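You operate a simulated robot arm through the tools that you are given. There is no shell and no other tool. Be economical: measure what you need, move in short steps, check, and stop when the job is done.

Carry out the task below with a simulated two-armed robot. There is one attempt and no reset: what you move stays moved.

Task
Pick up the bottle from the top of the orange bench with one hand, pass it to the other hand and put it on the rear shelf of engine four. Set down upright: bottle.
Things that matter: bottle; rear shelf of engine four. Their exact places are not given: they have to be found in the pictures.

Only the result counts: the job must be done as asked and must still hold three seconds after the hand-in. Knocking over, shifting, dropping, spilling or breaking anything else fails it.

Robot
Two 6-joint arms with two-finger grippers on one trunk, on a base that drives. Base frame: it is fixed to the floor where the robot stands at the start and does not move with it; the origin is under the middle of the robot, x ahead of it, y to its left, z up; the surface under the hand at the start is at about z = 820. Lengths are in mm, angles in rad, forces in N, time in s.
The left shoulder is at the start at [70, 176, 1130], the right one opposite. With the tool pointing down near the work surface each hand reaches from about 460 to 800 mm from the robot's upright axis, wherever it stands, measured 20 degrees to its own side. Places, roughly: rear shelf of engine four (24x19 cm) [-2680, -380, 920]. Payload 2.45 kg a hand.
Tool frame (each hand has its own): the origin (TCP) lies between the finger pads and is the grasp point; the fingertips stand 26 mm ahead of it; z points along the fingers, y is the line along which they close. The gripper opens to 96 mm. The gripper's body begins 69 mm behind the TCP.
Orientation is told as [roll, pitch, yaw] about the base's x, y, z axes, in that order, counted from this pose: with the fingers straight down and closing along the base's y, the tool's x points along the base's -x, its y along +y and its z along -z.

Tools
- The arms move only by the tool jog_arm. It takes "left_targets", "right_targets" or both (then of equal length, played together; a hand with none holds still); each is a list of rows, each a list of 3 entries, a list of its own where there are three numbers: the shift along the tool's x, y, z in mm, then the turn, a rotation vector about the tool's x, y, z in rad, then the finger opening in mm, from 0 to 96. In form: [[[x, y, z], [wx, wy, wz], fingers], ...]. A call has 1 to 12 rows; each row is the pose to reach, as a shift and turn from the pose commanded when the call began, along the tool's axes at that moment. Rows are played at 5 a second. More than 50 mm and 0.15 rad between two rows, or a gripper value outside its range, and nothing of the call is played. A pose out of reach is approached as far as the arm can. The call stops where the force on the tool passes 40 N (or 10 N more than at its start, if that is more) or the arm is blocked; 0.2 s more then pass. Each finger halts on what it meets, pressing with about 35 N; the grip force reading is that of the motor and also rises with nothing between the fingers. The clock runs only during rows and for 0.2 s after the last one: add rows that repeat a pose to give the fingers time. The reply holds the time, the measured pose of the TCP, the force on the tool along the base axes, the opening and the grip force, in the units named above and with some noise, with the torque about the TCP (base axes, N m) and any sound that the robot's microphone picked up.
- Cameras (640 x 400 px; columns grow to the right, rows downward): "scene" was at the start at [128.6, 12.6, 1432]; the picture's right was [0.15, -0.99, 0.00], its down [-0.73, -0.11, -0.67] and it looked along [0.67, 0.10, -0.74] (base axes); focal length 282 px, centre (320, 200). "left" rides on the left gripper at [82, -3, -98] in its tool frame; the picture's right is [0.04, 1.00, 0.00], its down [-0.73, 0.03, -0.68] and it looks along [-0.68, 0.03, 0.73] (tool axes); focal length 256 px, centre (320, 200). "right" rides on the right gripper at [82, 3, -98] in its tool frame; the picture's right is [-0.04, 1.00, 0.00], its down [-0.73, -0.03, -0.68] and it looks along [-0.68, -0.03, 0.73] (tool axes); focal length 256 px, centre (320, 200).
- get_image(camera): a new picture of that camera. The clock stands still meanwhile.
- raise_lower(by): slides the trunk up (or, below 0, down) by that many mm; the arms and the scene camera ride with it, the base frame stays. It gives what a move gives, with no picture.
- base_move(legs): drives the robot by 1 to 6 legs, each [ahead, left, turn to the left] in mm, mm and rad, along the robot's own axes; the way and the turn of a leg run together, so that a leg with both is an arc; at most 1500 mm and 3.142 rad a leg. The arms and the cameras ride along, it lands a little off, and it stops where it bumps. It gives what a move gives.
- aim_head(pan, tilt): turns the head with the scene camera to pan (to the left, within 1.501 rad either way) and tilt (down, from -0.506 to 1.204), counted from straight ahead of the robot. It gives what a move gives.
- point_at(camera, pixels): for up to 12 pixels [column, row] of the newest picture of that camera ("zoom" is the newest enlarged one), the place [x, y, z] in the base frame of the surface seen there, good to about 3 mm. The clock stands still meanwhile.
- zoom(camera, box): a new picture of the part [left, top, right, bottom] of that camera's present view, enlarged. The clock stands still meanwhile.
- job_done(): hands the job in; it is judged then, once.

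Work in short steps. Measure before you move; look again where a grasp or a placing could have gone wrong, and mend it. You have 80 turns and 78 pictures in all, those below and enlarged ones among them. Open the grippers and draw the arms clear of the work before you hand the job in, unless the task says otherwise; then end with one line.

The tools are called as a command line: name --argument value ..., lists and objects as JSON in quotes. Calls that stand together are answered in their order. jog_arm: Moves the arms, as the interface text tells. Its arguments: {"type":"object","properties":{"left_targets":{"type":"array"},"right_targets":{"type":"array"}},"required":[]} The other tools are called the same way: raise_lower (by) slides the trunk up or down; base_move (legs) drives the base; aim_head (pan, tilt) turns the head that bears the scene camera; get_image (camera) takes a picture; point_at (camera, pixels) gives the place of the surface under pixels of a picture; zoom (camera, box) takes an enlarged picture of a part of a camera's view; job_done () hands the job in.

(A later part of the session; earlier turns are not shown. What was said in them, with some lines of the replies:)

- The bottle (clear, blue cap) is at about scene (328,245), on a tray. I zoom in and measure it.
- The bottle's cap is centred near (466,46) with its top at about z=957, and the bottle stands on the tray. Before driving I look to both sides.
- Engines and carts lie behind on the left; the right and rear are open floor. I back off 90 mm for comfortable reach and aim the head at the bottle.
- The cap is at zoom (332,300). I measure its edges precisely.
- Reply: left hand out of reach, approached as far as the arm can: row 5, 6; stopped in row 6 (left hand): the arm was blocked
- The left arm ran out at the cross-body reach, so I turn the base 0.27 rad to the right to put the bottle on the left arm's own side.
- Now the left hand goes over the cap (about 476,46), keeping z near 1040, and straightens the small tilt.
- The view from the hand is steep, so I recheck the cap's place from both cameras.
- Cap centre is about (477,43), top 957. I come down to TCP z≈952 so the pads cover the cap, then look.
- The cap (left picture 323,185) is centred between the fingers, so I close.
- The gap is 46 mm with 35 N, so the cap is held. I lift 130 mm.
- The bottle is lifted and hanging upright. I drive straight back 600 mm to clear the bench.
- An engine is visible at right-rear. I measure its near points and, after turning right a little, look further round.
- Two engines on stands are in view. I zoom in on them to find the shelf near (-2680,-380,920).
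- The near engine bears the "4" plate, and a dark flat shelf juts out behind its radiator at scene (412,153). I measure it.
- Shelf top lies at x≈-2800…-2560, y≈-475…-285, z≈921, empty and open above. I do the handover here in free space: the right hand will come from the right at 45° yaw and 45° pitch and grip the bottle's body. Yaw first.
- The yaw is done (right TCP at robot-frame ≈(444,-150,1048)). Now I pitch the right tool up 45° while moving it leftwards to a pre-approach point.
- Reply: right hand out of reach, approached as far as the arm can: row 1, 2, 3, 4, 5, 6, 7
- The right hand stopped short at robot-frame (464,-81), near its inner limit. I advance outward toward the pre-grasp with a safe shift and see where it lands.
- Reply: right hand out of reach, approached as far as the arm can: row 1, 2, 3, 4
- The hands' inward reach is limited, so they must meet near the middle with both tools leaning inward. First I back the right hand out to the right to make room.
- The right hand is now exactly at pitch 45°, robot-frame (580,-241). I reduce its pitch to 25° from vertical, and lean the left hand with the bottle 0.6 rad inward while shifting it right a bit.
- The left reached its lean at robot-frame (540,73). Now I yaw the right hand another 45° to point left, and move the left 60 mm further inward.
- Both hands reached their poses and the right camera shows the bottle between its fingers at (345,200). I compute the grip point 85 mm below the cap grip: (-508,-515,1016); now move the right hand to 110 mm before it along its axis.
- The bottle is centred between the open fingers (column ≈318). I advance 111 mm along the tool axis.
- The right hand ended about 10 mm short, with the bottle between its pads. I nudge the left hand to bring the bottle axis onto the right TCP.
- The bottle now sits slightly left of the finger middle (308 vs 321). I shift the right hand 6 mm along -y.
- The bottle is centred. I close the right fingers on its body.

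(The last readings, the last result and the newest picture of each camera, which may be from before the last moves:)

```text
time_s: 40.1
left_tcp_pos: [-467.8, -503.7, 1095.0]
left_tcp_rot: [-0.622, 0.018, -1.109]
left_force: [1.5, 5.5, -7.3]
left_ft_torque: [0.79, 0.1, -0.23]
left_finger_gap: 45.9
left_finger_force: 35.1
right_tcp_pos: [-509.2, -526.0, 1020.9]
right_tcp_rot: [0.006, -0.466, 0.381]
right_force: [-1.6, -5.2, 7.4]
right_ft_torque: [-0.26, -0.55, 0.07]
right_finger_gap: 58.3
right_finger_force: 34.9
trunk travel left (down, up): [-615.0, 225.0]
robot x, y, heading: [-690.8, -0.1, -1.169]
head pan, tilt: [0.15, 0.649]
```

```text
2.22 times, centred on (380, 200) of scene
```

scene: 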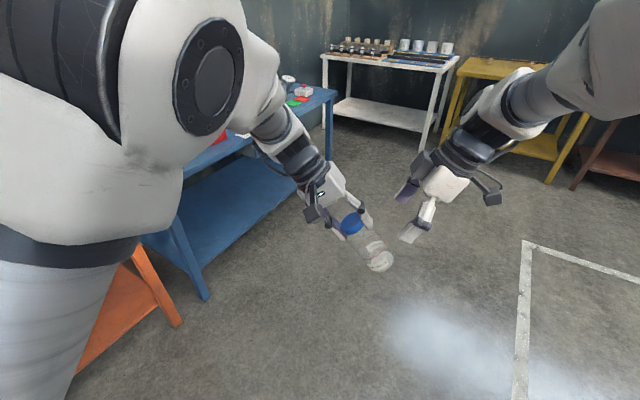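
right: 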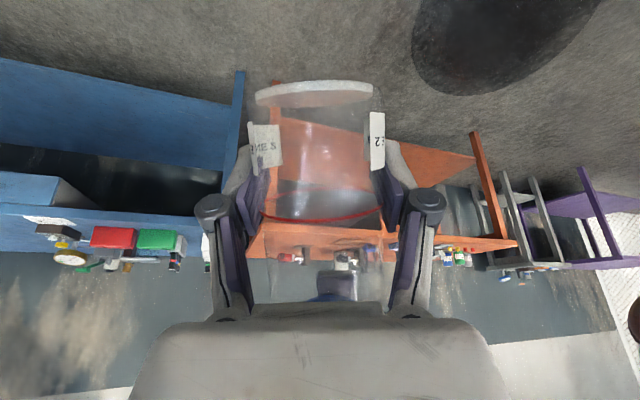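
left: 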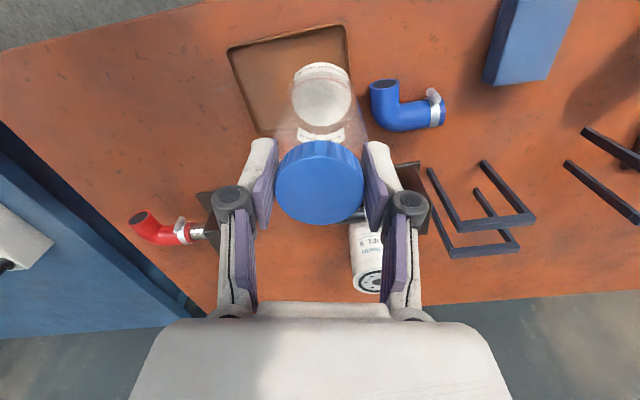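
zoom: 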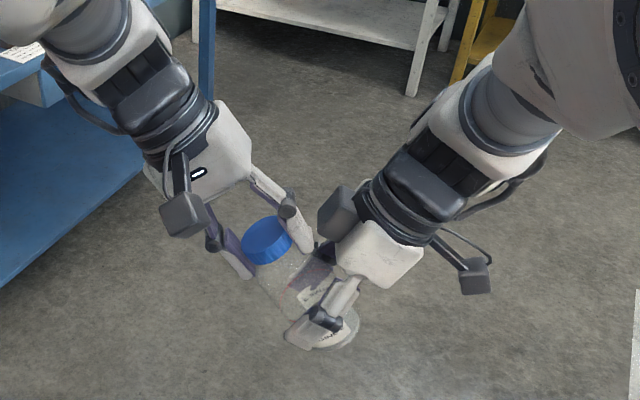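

The right hand holds the body (58 mm, 35 N), and the interaction forces are small. I open the left modestly to 66 mm and draw it back up along the bottle axis.

jog_arm --left_targets '[[[0, 0, 0], [0, 0, 0], 50], [[0, 0, 0], [0, 0, 0], 58], [[0, 0, 0], [0, 0, 0], 66], [[0, 0, 0], [0, 0, 0], 66], [[0, 0, -15], [0, 0, 0], 66], [[0, 0, -40], [0, 0, 0], 66], [[0, 0, -80], [0, 0, 0], 66]]'

get_image --camera "scene"

get_image --camera "right"

```text
time_s: 41.7
left_tcp_pos: [-430.0, -484.0, 1157.8]
left_tcp_rot: [-0.604, 0.016, -1.118]
left_force: [0.0, -0.5, 0.8]
left_ft_torque: [0.0, 0.02, -0.01]
left_finger_gap: 65.9
left_finger_force: 0.0
right_tcp_pos: [-508.0, -525.3, 1022.1]
right_tcp_rot: [0.0, -0.462, 0.384]
right_force: [1.6, 0.1, 0.7]
right_ft_torque: [-0.03, 0.04, -0.01]
right_finger_gap: 57.6
right_finger_force: 34.3
trunk travel left (down, up): [-615.0, 225.0]
robot x, y, heading: [-692.1, -2.1, -1.168]
head pan, tilt: [0.15, 0.649]
```

```text
42 pictures are left
```

scene: 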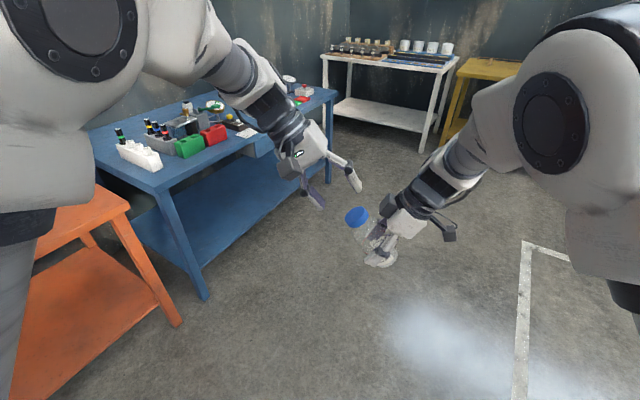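

```text
41 pictures are left
```

right: 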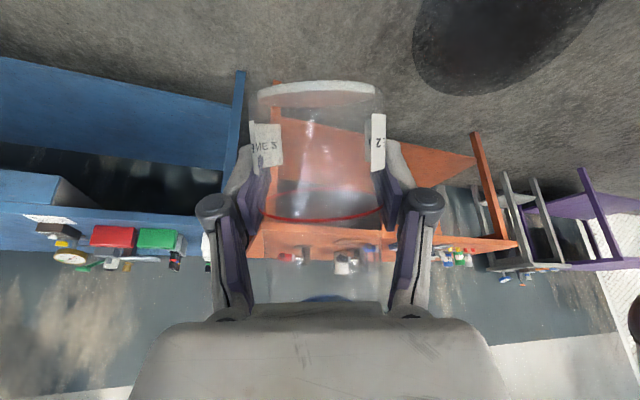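

The handover worked: the right hand holds the bottle and the left is clear. Now both hands part: left un-leans and retreats outward, right retreats to its own side.

jog_arm --left_targets '[[[12, 28, -29], [-0.12, 0, 0], 66], [[24, 56, -59], [-0.24, 0, 0], 66], [[36, 85, -88], [-0.36, 0, 0], 66], [[48, 113, -118], [-0.48, 0, 0], 66], [[60, 141, -147], [-0.6, 0, 0], 66], [[60, 141, -147], [-0.6, 0, 0], 66]]' --right_targets '[[[25, -5, -26], [0, 0, 0], 40], [[50, -10, -52], [0, 0, 0], 40], [[75, -15, -78], [0, 0, 0], 40], [[100, -20, -104], [0, 0, 0], 40], [[125, -25, -130], [0, 0, 0], 40], [[125, -25, -130], [0, 0, 0], 40]]'

```text
time_s: 43.1
left_tcp_pos: [-276.1, -342.6, 1198.1]
left_tcp_rot: [-0.004, 0.015, -1.115]
left_force: [-0.3, -0.6, -0.3]
left_ft_torque: [0.04, -0.01, 0.0]
left_finger_gap: 65.8
left_finger_force: 0.0
right_tcp_pos: [-650.6, -608.8, 1080.5]
right_tcp_rot: [0.002, -0.438, 0.404]
right_force: [-0.5, 0.0, -1.3]
right_ft_torque: [0.01, 0.02, -0.03]
right_finger_gap: 57.4
right_finger_force: 34.8
trunk travel left (down, up): [-615.0, 225.0]
robot x, y, heading: [-691.6, -0.7, -1.164]
head pan, tilt: [0.15, 0.649]
```

Now I pitch the right tool by −0.648 rad to set the bottle upright.

jog_arm --right_targets '[[[0, 0, 0], [0, -0.13, 0], 40], [[0, 0, 0], [0, -0.26, 0], 40], [[0, 0, 0], [0, -0.39, 0], 40], [[0, 0, 0], [0, -0.52, 0], 40], [[0, 0, 0], [0, -0.648, 0], 40], [[0, 0, 0], [0, -0.648, 0], 40]]'

zoom --camera "scene" --box '[320, 120, 640, 320]'

```text
time_s: 44.5
left_tcp_pos: [-277.6, -343.0, 1198.3]
left_tcp_rot: [-0.006, 0.016, -1.117]
left_force: [0.6, 0.3, 0.7]
left_ft_torque: [0.01, -0.04, -0.01]
left_finger_gap: 66.2
left_finger_force: 0.1
right_tcp_pos: [-649.7, -610.0, 1081.0]
right_tcp_rot: [-0.001, -1.09, 0.403]
right_force: [0.4, -0.5, -0.2]
right_ft_torque: [0.04, 0.01, -0.02]
right_finger_gap: 57.4
right_finger_force: 34.9
trunk travel left (down, up): [-615.0, 225.0]
robot x, y, heading: [-690.8, 3.6, -1.164]
head pan, tilt: [0.15, 0.649]
```

```text
2.00 times, centred on (480, 220) of scene
```

zoom: 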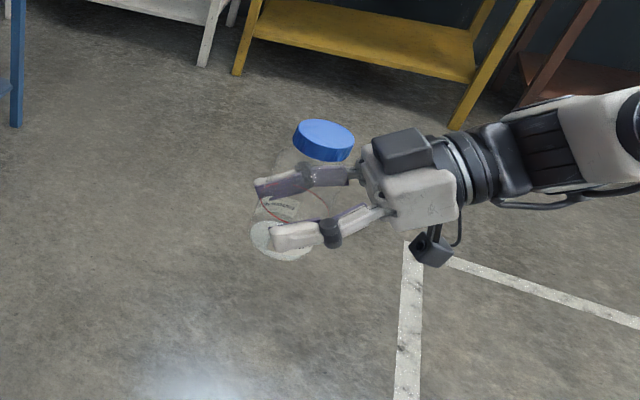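

The bottle is near upright. Now I yaw the right tool −1.17 rad about the vertical (to point mostly forward) and shift 60 mm ahead, for the placing posture.

jog_arm --right_targets '[[[0, -7, 0], [0.115, 0, 0.06], 40], [[0, -13, 0], [0.231, 0, 0.12], 40], [[0, -20, 0], [0.346, 0, 0.18], 40], [[0, -27, 0], [0.461, 0, 0.24], 40], [[0, -33, 0], [0.577, 0, 0.3], 40], [[0, -40, 0], [0.692, 0, 0.361], 40], [[0, -47, 0], [0.807, 0, 0.421], 40], [[0, -53, 0], [0.923, 0, 0.481], 40], [[0, -60, 0], [1.038, 0, 0.541], 40], [[0, -60, 0], [1.038, 0, 0.541], 40]]'

aim_head --pan -0.25 --tilt 0.6

get_image --camera "scene"

```text
time_s: 46.7
left_tcp_pos: [-278.0, -342.9, 1197.9]
left_tcp_rot: [-0.003, 0.015, -1.118]
left_force: [-0.2, -0.3, -0.9]
left_ft_torque: [-0.01, -0.01, 0.03]
left_finger_gap: 66.1
left_finger_force: 0.1
right_tcp_pos: [-626.6, -665.4, 1080.1]
right_tcp_rot: [-0.004, -1.088, -0.764]
right_force: [0.2, 0.6, -0.4]
right_ft_torque: [0.01, 0.02, 0.01]
right_finger_gap: 57.4
right_finger_force: 35.1
trunk travel left (down, up): [-615.0, 225.0]
robot x, y, heading: [-689.9, -3.2, -1.165]
head pan, tilt: [0.15, 0.649]
```

```text
time_s: 47.6
left_tcp_pos: [-277.4, -341.2, 1197.0]
left_tcp_rot: [-0.004, 0.015, -1.117]
left_force: [0.5, -0.2, 0.0]
left_ft_torque: [0.03, -0.04, 0.0]
left_finger_gap: 65.9
left_finger_force: 0.0
right_tcp_pos: [-626.7, -663.8, 1079.5]
right_tcp_rot: [-0.005, -1.089, -0.763]
right_force: [-0.1, -0.4, -1.2]
right_ft_torque: [0.01, 0.01, 0.0]
right_finger_gap: 57.6
right_finger_force: 35.2
trunk travel left (down, up): [-615.0, 225.0]
robot x, y, heading: [-691.8, 7.5, -1.164]
head pan, tilt: [-0.25, 0.6]
```

```text
39 pictures are left
```

scene: 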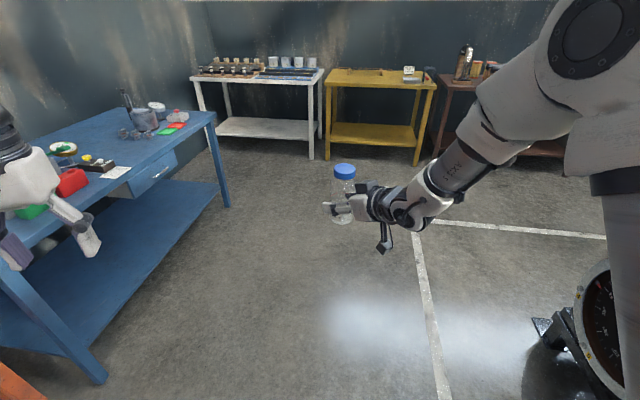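

The posture works. I zoom on the bottle to check its verticality.

zoom --camera "scene" --box '[300, 150, 400, 240]'

```text
4.44 times, centred on (350, 195) of scene
```

zoom: 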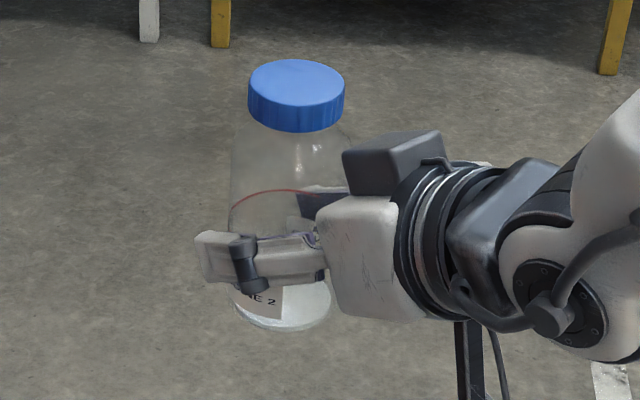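

point_at --camera "zoom" --pixels '[[297, 64], [297, 100], [255, 82], [338, 82], [296, 82], [275, 70], [318, 70], [320, 95], [275, 97], [290, 315], [320, 310], [260, 325]]'

```text
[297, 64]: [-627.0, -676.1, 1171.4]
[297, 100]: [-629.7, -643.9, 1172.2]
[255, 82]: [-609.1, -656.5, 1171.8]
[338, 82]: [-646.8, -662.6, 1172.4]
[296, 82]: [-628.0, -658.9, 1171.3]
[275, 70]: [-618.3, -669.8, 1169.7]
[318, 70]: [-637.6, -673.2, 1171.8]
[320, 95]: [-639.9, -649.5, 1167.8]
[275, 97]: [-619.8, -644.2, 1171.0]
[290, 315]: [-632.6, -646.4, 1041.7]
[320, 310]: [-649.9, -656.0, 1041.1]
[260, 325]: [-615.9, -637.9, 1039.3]
```

The bottle stands vertical (cap top flat at z≈1171, bottom ≈43 mm below TCP). Now I turn right to face the aisle beside engine four and look.

base_move --legs '[[0, 0, -1.6]]'

aim_head --pan -0.2 --tilt 0.45

get_image --camera "scene"

```text
time_s: 51.9
left_tcp_pos: [-1046.3, -405.8, 1198.7]
left_tcp_rot: [-0.005, 0.016, -2.712]
left_force: [-0.9, -0.7, -0.2]
left_ft_torque: [0.0, -0.02, -0.02]
left_finger_gap: 66.0
left_finger_force: 0.0
right_tcp_pos: [-1359.3, -48.7, 1080.5]
right_tcp_rot: [-0.005, -1.091, -2.357]
right_force: [0.8, 0.9, -0.7]
right_ft_torque: [0.03, 0.05, 0.0]
right_finger_gap: 57.5
right_finger_force: 35.5
trunk travel left (down, up): [-615.0, 225.0]
robot x, y, heading: [-691.9, 3.9, -2.759]
head pan, tilt: [-0.25, 0.6]
```

```text
time_s: 52.6
left_tcp_pos: [-1046.2, -405.5, 1197.7]
left_tcp_rot: [-0.006, 0.016, -2.712]
left_force: [0.6, 0.1, -0.3]
left_ft_torque: [0.02, -0.01, 0.01]
left_finger_gap: 66.0
left_finger_force: 0.1
right_tcp_pos: [-1359.2, -48.1, 1080.6]
right_tcp_rot: [-0.004, -1.088, -2.359]
right_force: [-0.2, 0.2, -1.4]
right_ft_torque: [-0.03, -0.02, -0.04]
right_finger_gap: 57.5
right_finger_force: 34.8
trunk travel left (down, up): [-615.0, 225.0]
robot x, y, heading: [-690.1, -0.5, -2.766]
head pan, tilt: [-0.201, 0.45]
```

```text
37 pictures are left
```

scene: 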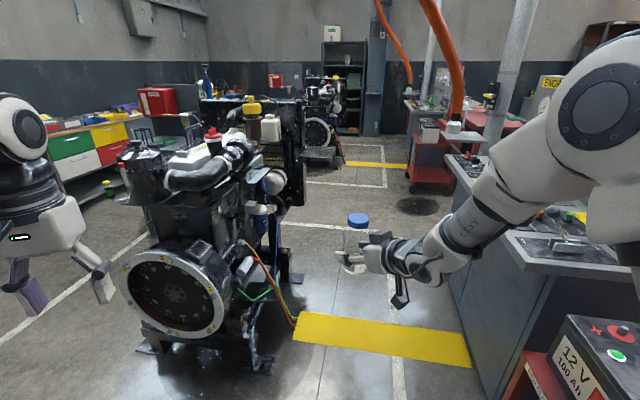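

I measure the aisle: cabinet edges on the right, the red cart beyond, the yellow strip and the engine feet.

point_at --camera "scene" --pixels '[[470, 350], [453, 300], [495, 395], [460, 280], [410, 186], [430, 186], [300, 330], [390, 340], [455, 340], [262, 365], [290, 275], [540, 395]]'

zoom --camera "scene" --box '[260, 110, 500, 260]'

```text
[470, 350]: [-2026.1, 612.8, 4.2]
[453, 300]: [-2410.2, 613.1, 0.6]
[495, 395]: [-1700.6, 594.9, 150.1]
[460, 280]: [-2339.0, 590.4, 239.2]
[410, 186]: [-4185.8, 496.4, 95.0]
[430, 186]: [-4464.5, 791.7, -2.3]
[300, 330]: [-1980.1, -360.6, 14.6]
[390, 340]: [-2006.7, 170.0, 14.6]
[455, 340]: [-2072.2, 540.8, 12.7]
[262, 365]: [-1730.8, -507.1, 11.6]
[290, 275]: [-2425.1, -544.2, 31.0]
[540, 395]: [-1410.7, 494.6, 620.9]
```

```text
2.67 times, centred on (380, 185) of scene
```

zoom: 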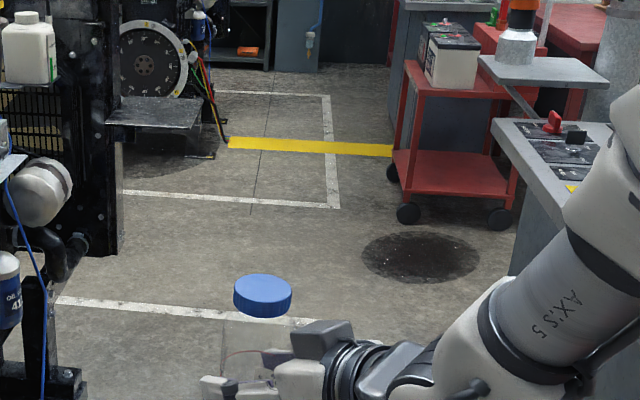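

The aisle is free between y≈-500 and ≈490, with a low (14 mm) yellow cable strip near x≈-2000. I drive the first part to about (-1590,150).

base_move --legs '[[782, -470, 0]]'

get_image --camera "scene"

```text
time_s: 57.4
left_tcp_pos: [-1937.6, -269.4, 1197.5]
left_tcp_rot: [-0.006, 0.016, -2.698]
left_force: [0.5, -0.7, -0.3]
left_ft_torque: [0.0, 0.0, 0.02]
left_finger_gap: 65.7
left_finger_force: 0.0
right_tcp_pos: [-2256.5, 82.2, 1080.6]
right_tcp_rot: [-0.005, -1.09, -2.342]
right_force: [-0.7, 0.1, -0.3]
right_ft_torque: [0.0, 0.0, -0.01]
right_finger_gap: 57.5
right_finger_force: 35.1
trunk travel left (down, up): [-615.0, 225.0]
robot x, y, heading: [-1590.6, 146.7, -2.75]
head pan, tilt: [-0.201, 0.45]
```

```text
35 pictures are left
```

scene: 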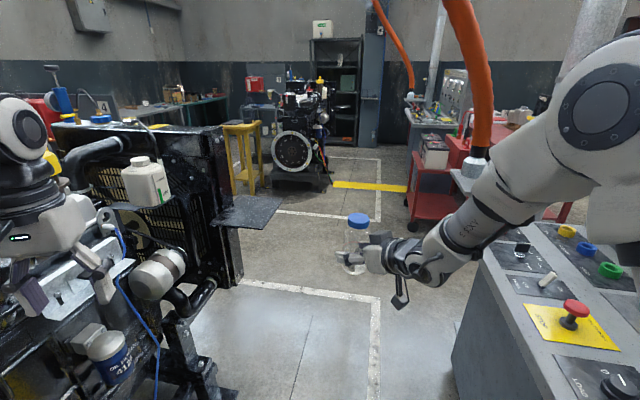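

The shelf is visible at (245,212). I measure engine parts near the left hand, the orange hose, and shelf corners.

point_at --camera "scene" --pixels '[[158, 280], [145, 180], [120, 250], [110, 345], [475, 130], [480, 165], [245, 212], [283, 198], [236, 196], [262, 229], [213, 222], [600, 270]]'

aim_head --pan -1.0 --tilt 0.3

get_image --camera "scene"

```text
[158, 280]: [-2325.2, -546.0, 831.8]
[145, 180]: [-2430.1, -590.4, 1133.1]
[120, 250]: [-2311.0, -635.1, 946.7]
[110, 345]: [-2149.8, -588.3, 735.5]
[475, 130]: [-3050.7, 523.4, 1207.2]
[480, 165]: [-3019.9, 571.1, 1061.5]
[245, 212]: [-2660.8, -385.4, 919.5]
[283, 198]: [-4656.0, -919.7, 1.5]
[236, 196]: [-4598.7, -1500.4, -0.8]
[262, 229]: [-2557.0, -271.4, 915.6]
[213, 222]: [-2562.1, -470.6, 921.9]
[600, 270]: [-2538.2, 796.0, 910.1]
```

```text
time_s: 58.5
left_tcp_pos: [-1937.8, -269.1, 1196.8]
left_tcp_rot: [-0.006, 0.016, -2.696]
left_force: [-0.6, 1.5, -0.7]
left_ft_torque: [0.02, 0.0, 0.02]
left_finger_gap: 66.3
left_finger_force: 0.0
right_tcp_pos: [-2257.2, 82.2, 1081.3]
right_tcp_rot: [-0.005, -1.088, -2.343]
right_force: [0.0, 0.4, -0.8]
right_ft_torque: [0.0, -0.01, 0.01]
right_finger_gap: 57.5
right_finger_force: 35.2
trunk travel left (down, up): [-615.0, 225.0]
robot x, y, heading: [-1592.8, 144.9, -2.744]
head pan, tilt: [-1.0, 0.3]
```

```text
34 pictures are left
```

scene: 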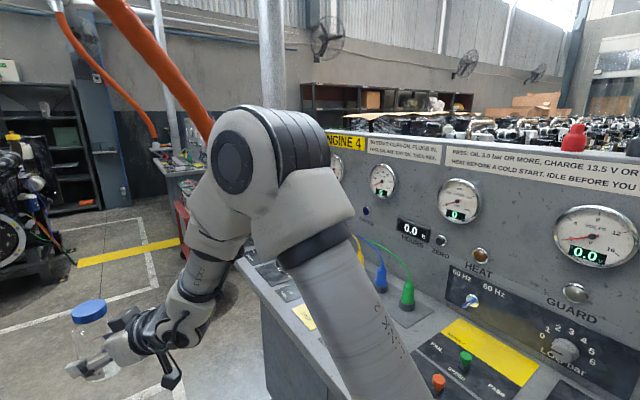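

The console reads "ENGINE 4" and stands near the right arm. I measure the clearance between the elbow and the console.

point_at --camera "scene" --pixels '[[235, 160], [325, 260], [205, 260], [320, 330], [410, 290], [245, 265], [300, 375], [350, 195], [480, 370], [180, 90]]'

```text
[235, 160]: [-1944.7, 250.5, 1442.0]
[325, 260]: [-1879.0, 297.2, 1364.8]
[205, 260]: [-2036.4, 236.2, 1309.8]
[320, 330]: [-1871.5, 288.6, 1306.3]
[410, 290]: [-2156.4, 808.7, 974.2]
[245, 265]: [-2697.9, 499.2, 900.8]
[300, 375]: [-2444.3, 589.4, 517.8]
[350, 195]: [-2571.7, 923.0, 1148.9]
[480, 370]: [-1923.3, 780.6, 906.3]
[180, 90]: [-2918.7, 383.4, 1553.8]
```

Clearances are ample (console edge y≈500, arm y≤300). I drive across the low strip to about (-2273,182) and then turn left 0.845 rad to bring the bottle toward the shelf.

base_move --legs '[[614, -297, 0]]'

aim_head --pan 0.3 --tilt 0.6

get_image --camera "scene"

```text
time_s: 62.3
left_tcp_pos: [-2624.6, -233.2, 1197.6]
left_tcp_rot: [-0.005, 0.016, -2.697]
left_force: [-0.3, -0.2, 1.0]
left_ft_torque: [0.0, -0.02, 0.0]
left_finger_gap: 66.1
left_finger_force: 0.0
right_tcp_pos: [-2943.6, 119.7, 1080.9]
right_tcp_rot: [-0.004, -1.089, -2.343]
right_force: [0.2, 0.5, -0.9]
right_ft_torque: [0.0, 0.0, 0.01]
right_finger_gap: 57.5
right_finger_force: 35.2
trunk travel left (down, up): [-615.0, 225.0]
robot x, y, heading: [-2277.9, 178.8, -2.747]
head pan, tilt: [-1.0, 0.3]
```

```text
time_s: 63.8
left_tcp_pos: [-2625.1, -232.8, 1198.0]
left_tcp_rot: [-0.006, 0.015, -2.697]
left_force: [0.5, 0.3, 0.1]
left_ft_torque: [0.01, 0.01, 0.0]
left_finger_gap: 66.1
left_finger_force: 0.0
right_tcp_pos: [-2944.7, 119.0, 1081.0]
right_tcp_rot: [-0.005, -1.09, -2.341]
right_force: [0.5, 0.6, -0.9]
right_ft_torque: [0.01, 0.0, -0.01]
right_finger_gap: 57.1
right_finger_force: 34.2
trunk travel left (down, up): [-615.0, 225.0]
robot x, y, heading: [-2271.2, 183.0, -2.743]
head pan, tilt: [0.3, 0.6]
```

```text
33 pictures are left
```

scene: 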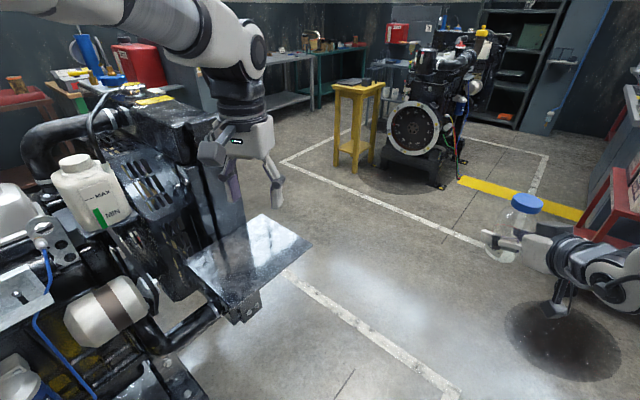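

The robot crossed without trouble. I measure the shelf corners before turning.

point_at --camera "scene" --pixels '[[263, 217], [308, 245], [236, 302], [193, 265], [250, 258], [180, 120], [215, 110], [90, 190], [195, 180]]'

base_move --legs '[[0, 0, 0.845]]'

aim_head --pan -0.3 --tilt 0.7

get_image --camera "scene"

```text
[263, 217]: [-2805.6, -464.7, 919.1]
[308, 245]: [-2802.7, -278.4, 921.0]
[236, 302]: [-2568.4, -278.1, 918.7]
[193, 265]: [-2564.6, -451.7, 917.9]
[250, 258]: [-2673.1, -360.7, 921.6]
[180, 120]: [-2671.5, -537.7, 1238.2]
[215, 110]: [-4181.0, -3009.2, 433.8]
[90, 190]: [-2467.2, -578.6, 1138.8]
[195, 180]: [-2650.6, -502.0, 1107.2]
```

```text
time_s: 66.3
left_tcp_pos: [-2199.3, -354.0, 1198.1]
left_tcp_rot: [-0.005, 0.016, -1.847]
left_force: [0.1, -0.1, -0.4]
left_ft_torque: [-0.04, 0.01, -0.02]
left_finger_gap: 66.2
left_finger_force: 0.0
right_tcp_pos: [-2673.6, -360.5, 1080.8]
right_tcp_rot: [-0.008, -1.088, -1.495]
right_force: [0.5, 0.0, -1.5]
right_ft_torque: [-0.02, 0.0, -0.02]
right_finger_gap: 57.6
right_finger_force: 34.8
trunk travel left (down, up): [-615.0, 225.0]
robot x, y, heading: [-2277.4, 181.2, -1.903]
head pan, tilt: [0.3, 0.6]
```

```text
time_s: 67.3
left_tcp_pos: [-2199.0, -353.7, 1196.7]
left_tcp_rot: [-0.005, 0.015, -1.848]
left_force: [0.6, 0.0, -0.3]
left_ft_torque: [-0.03, -0.03, -0.03]
left_finger_gap: 66.0
left_finger_force: 0.1
right_tcp_pos: [-2674.8, -361.2, 1080.7]
right_tcp_rot: [-0.006, -1.09, -1.496]
right_force: [1.0, 0.0, -0.2]
right_ft_torque: [-0.02, 0.02, -0.01]
right_finger_gap: 57.4
right_finger_force: 34.9
trunk travel left (down, up): [-615.0, 225.0]
robot x, y, heading: [-2274.5, 179.1, -1.896]
head pan, tilt: [-0.3, 0.7]
```

```text
32 pictures are left
```

scene: 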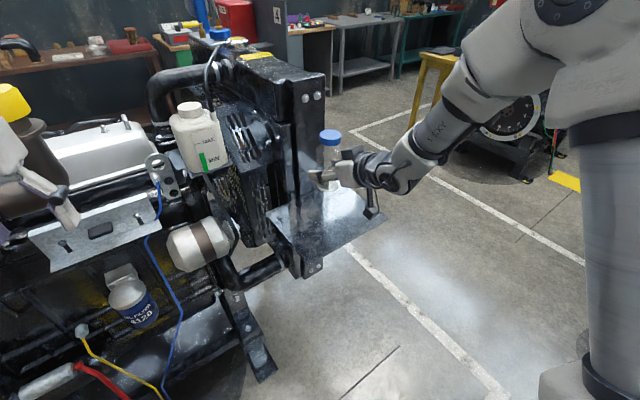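

The bottle hovers over the shelf at (-2674,-361), with the wrist camera beyond the shelf's edge. I lower the trunk 95 mm.

raise_lower --by -95

zoom --camera "scene" --box '[240, 90, 420, 230]'

get_image --camera "right"

```text
time_s: 68.6
left_tcp_pos: [-2199.8, -352.7, 1104.5]
left_tcp_rot: [-0.004, 0.014, -1.849]
left_force: [-0.7, 0.4, 0.7]
left_ft_torque: [-0.05, 0.02, -0.03]
left_finger_gap: 66.0
left_finger_force: 0.0
right_tcp_pos: [-2673.1, -359.6, 984.4]
right_tcp_rot: [-0.006, -1.089, -1.494]
right_force: [-0.3, -0.3, -1.4]
right_ft_torque: [-0.04, -0.01, 0.01]
right_finger_gap: 57.3
right_finger_force: 34.9
trunk travel left (down, up): [-520.0, 320.0]
robot x, y, heading: [-2277.2, 181.3, -1.901]
head pan, tilt: [-0.3, 0.7]
```

```text
2.86 times, centred on (330, 160) of scene
```

zoom: 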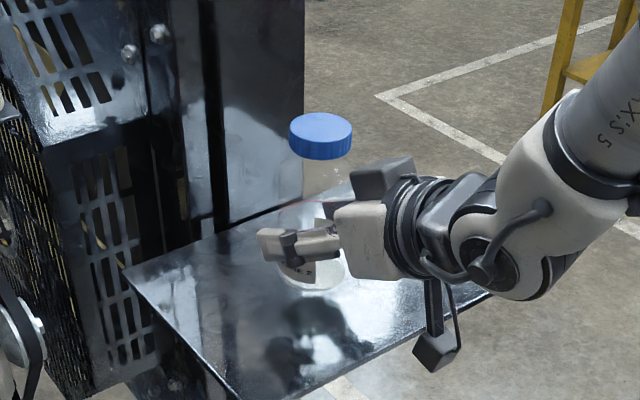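

```text
30 pictures are left
```

right: 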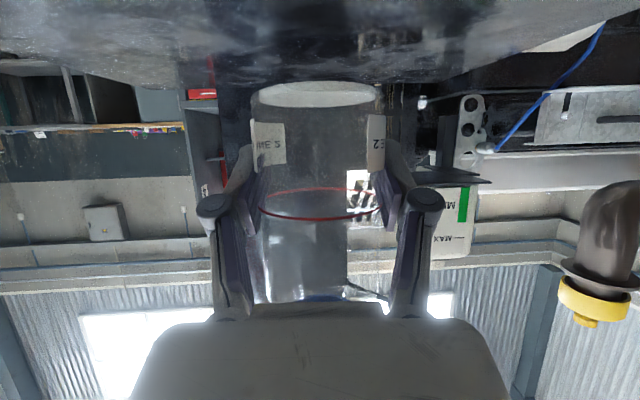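

The bottle bottom is about 20 mm above the shelf; the wrist camera hangs just outside the edge. I lower 15 mm by arm.

jog_arm --right_targets '[[[6.7, 0, 3.5], [0, 0, 0], 40], [[13.3, 0, 6.9], [0, 0, 0], 40], [[13.3, 0, 6.9], [0, 0, 0], 40]]'

zoom --camera "scene" --box '[290, 120, 390, 200]'

```text
time_s: 69.4
left_tcp_pos: [-2199.9, -352.8, 1102.9]
left_tcp_rot: [-0.006, 0.017, -1.85]
left_force: [0.1, 0.5, -0.5]
left_ft_torque: [-0.02, 0.01, -0.04]
left_finger_gap: 66.1
left_finger_force: 0.0
right_tcp_pos: [-2672.8, -359.8, 969.1]
right_tcp_rot: [-0.005, -1.088, -1.495]
right_force: [0.3, 0.0, -1.9]
right_ft_torque: [-0.03, 0.01, -0.02]
right_finger_gap: 57.4
right_finger_force: 34.9
trunk travel left (down, up): [-520.0, 320.0]
robot x, y, heading: [-2283.7, 178.8, -1.9]
head pan, tilt: [-0.3, 0.7]
```

```text
5.00 times, centred on (340, 160) of scene
```

zoom: 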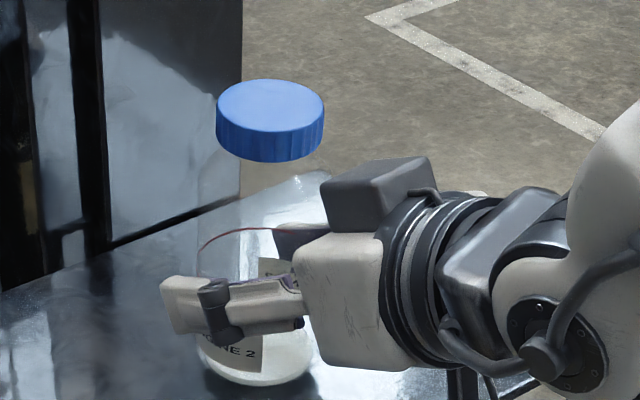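

Still in the air (force ≈ the bottle's weight). I go down in 1.5 mm steps and watch for contact.

jog_arm --right_targets '[[[1.3, 0, 0.7], [0, 0, 0], 40], [[2.6, 0, 1.4], [0, 0, 0], 40], [[3.5, 0, 1.8], [0, 0, 0], 40], [[3.5, 0, 1.8], [0, 0, 0], 40]]'

```text
time_s: 70.4
left_tcp_pos: [-2198.9, -354.0, 1103.2]
left_tcp_rot: [-0.006, 0.015, -1.848]
left_force: [-1.1, 0.3, -0.1]
left_ft_torque: [-0.05, 0.01, -0.03]
left_finger_gap: 65.9
left_finger_force: 0.1
right_tcp_pos: [-2673.8, -359.1, 966.2]
right_tcp_rot: [-0.005, -1.09, -1.494]
right_force: [0.5, 0.4, -1.2]
right_ft_torque: [-0.03, -0.01, 0.0]
right_finger_gap: 57.2
right_finger_force: 34.8
trunk travel left (down, up): [-520.0, 320.0]
robot x, y, heading: [-2277.0, 181.7, -1.898]
head pan, tilt: [-0.3, 0.7]
```

jog_arm --right_targets '[[[0.9, 0, 0.45], [0, 0, 0], 40], [[1.8, 0, 0.9], [0, 0, 0], 40], [[1.8, 0, 0.9], [0, 0, 0], 40]]'

point_at --camera "zoom" --pixels '[[270, 90], [270, 120], [235, 105], [305, 105], [250, 375], [280, 378], [140, 370], [40, 330]]'

```text
time_s: 71.2
left_tcp_pos: [-2199.9, -353.5, 1103.1]
left_tcp_rot: [-0.005, 0.017, -1.848]
left_force: [-0.4, 0.6, -0.1]
left_ft_torque: [-0.03, 0.03, 0.0]
left_finger_gap: 65.8
left_finger_force: 0.0
right_tcp_pos: [-2673.3, -360.3, 965.3]
right_tcp_rot: [-0.003, -1.09, -1.495]
right_force: [0.2, 0.2, -0.2]
right_ft_torque: [0.0, -0.03, 0.0]
right_finger_gap: 57.0
right_finger_force: 35.4
trunk travel left (down, up): [-520.0, 320.0]
robot x, y, heading: [-2280.7, 177.9, -1.901]
head pan, tilt: [-0.3, 0.7]
```

```text
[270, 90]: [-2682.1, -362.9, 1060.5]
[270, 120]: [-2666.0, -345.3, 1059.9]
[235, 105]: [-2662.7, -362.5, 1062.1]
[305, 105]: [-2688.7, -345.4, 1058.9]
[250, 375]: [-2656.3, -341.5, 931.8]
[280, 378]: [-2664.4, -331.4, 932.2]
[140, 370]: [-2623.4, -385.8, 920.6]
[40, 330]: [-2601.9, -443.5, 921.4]
```

About 1 mm should remain. I continue down 2.5 mm in fine steps.

jog_arm --right_targets '[[[0.9, 0, 0.45], [0, 0, 0], 40], [[1.6, 0, 0.8], [0, 0, 0], 40], [[2.2, 0, 1.15], [0, 0, 0], 40], [[2.2, 0, 1.15], [0, 0, 0], 40]]'

```text
time_s: 72.2
left_tcp_pos: [-2199.3, -353.0, 1104.1]
left_tcp_rot: [-0.006, 0.014, -1.848]
left_force: [0.6, 0.2, -0.1]
left_ft_torque: [0.03, -0.05, 0.04]
left_finger_gap: 66.1
left_finger_force: 0.0
right_tcp_pos: [-2672.3, -358.1, 964.3]
right_tcp_rot: [-0.008, -1.093, -1.491]
right_force: [-3.9, -3.9, 17.3]
right_ft_torque: [0.26, 0.36, 0.12]
right_finger_gap: 56.9
right_finger_force: 34.9
trunk travel left (down, up): [-520.0, 320.0]
robot x, y, heading: [-2278.4, 175.7, -1.901]
head pan, tilt: [-0.3, 0.7]
```

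Contact at 17 N: the bottle is on the shelf. I ease up 1 mm and open the right fingers.

jog_arm --right_targets '[[[-0.9, 0, -0.45], [0, 0, 0], 40], [[-0.9, 0, -0.45], [0, 0, 0], 58], [[-0.9, 0, -0.45], [0, 0, 0], 66], [[-0.9, 0, -0.45], [0, 0, 0], 80], [[-0.9, 0, -0.45], [0, 0, 0], 96], [[-0.9, 0, -0.45], [0, 0, 0], 96]]'

zoom --camera "scene" --box '[290, 120, 390, 200]'

get_image --camera "right"

```text
time_s: 73.6
left_tcp_pos: [-2199.1, -352.8, 1102.5]
left_tcp_rot: [-0.005, 0.014, -1.849]
left_force: [-0.1, 0.1, -1.0]
left_ft_torque: [0.03, 0.02, 0.0]
left_finger_gap: 66.1
left_finger_force: 0.1
right_tcp_pos: [-2673.2, -359.7, 962.5]
right_tcp_rot: [-0.006, -1.089, -1.494]
right_force: [0.2, -0.5, -0.6]
right_ft_torque: [0.04, 0.02, 0.02]
right_finger_gap: 95.9
right_finger_force: 0.1
trunk travel left (down, up): [-520.0, 320.0]
robot x, y, heading: [-2280.2, 181.8, -1.898]
head pan, tilt: [-0.3, 0.7]
```

```text
5.00 times, centred on (340, 160) of scene
```

zoom: 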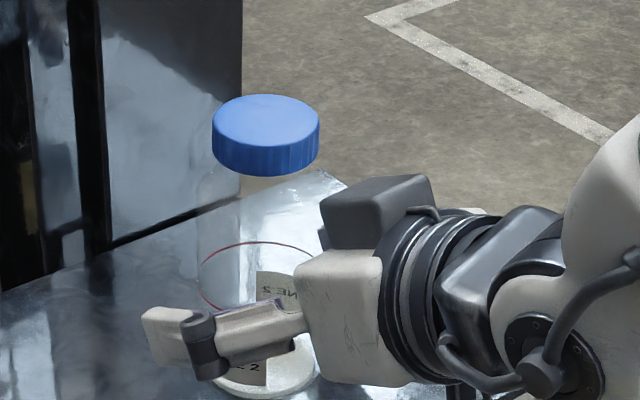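

```text
27 pictures are left
```

right: 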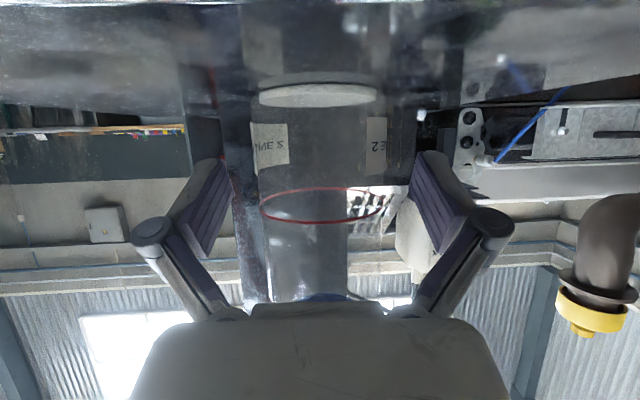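

The bottle stands on its own, centred between the open fingers. I withdraw the right hand back along its axis.

jog_arm --right_targets '[[[0, 0, -15], [0, 0, 0], 96], [[0, 0, -40], [0, 0, 0], 96], [[0, 0, -80], [0, 0, 0], 96], [[0, 0, -120], [0, 0, 0], 96], [[0, 0, -150], [0, 0, 0], 96]]'

zoom --camera "scene" --box '[240, 90, 440, 230]'

```text
time_s: 74.8
left_tcp_pos: [-2199.7, -352.1, 1102.8]
left_tcp_rot: [-0.007, 0.015, -1.847]
left_force: [-0.5, 0.4, -0.4]
left_ft_torque: [-0.01, 0.0, 0.04]
left_finger_gap: 65.9
left_finger_force: 0.0
right_tcp_pos: [-2660.8, -261.3, 1056.7]
right_tcp_rot: [-0.001, -1.089, -1.496]
right_force: [0.0, 0.3, -0.3]
right_ft_torque: [-0.04, 0.04, 0.02]
right_finger_gap: 95.9
right_finger_force: 0.1
right hand out of reach, approached as far as the arm can: row 3, 4, 5
trunk travel left (down, up): [-520.0, 320.0]
robot x, y, heading: [-2278.3, 177.5, -1.898]
head pan, tilt: [-0.3, 0.7]
```

```text
2.86 times, centred on (340, 160) of scene
```

zoom: 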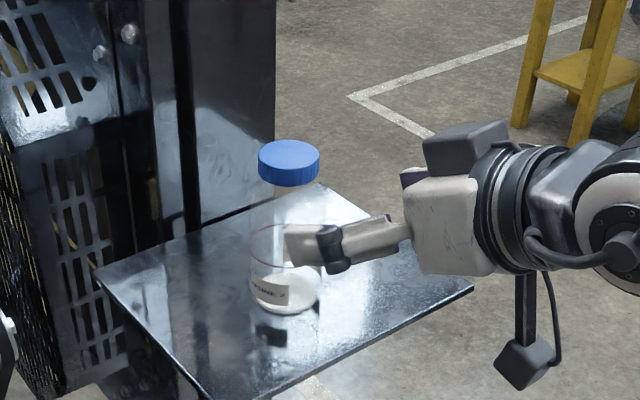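

The bottle stands free on the shelf and the fingertips are clear (~45 mm). I raise the trunk to lift the hands further away and then check.

raise_lower --by 130

zoom --camera "scene" --box '[220, 90, 460, 270]'

```text
time_s: 76.4
left_tcp_pos: [-2199.7, -354.2, 1232.1]
left_tcp_rot: [-0.005, 0.015, -1.849]
left_force: [0.1, -0.1, 0.4]
left_ft_torque: [0.0, 0.01, -0.01]
left_finger_gap: 66.3
left_finger_force: 0.2
right_tcp_pos: [-2661.7, -260.9, 1184.6]
right_tcp_rot: [-0.001, -1.087, -1.499]
right_force: [-0.6, 0.9, -0.1]
right_ft_torque: [-0.02, 0.02, 0.0]
right_finger_gap: 95.9
right_finger_force: 0.0
trunk travel left (down, up): [-650.0, 190.0]
robot x, y, heading: [-2276.2, 180.7, -1.902]
head pan, tilt: [-0.3, 0.7]
```

```text
2.22 times, centred on (340, 180) of scene
```

zoom: 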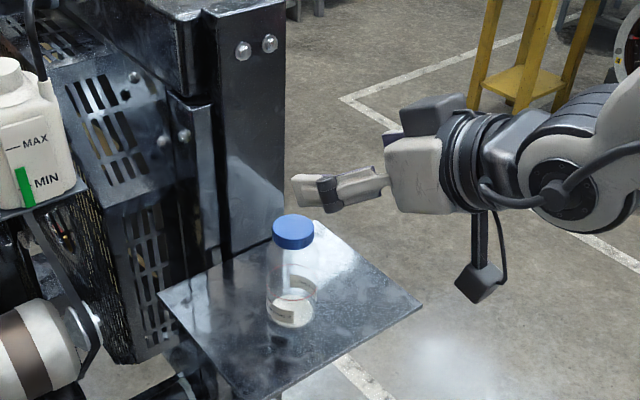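

The bottle stands upright on the middle of the shelf, and both hands are open and clear of it. I hand in the job.

job_done

```text
The job is handed in.
```

The left hand picked up the bottle and passed it to the right hand, which set it upright on the rear shelf of engine four; the job is handed in.
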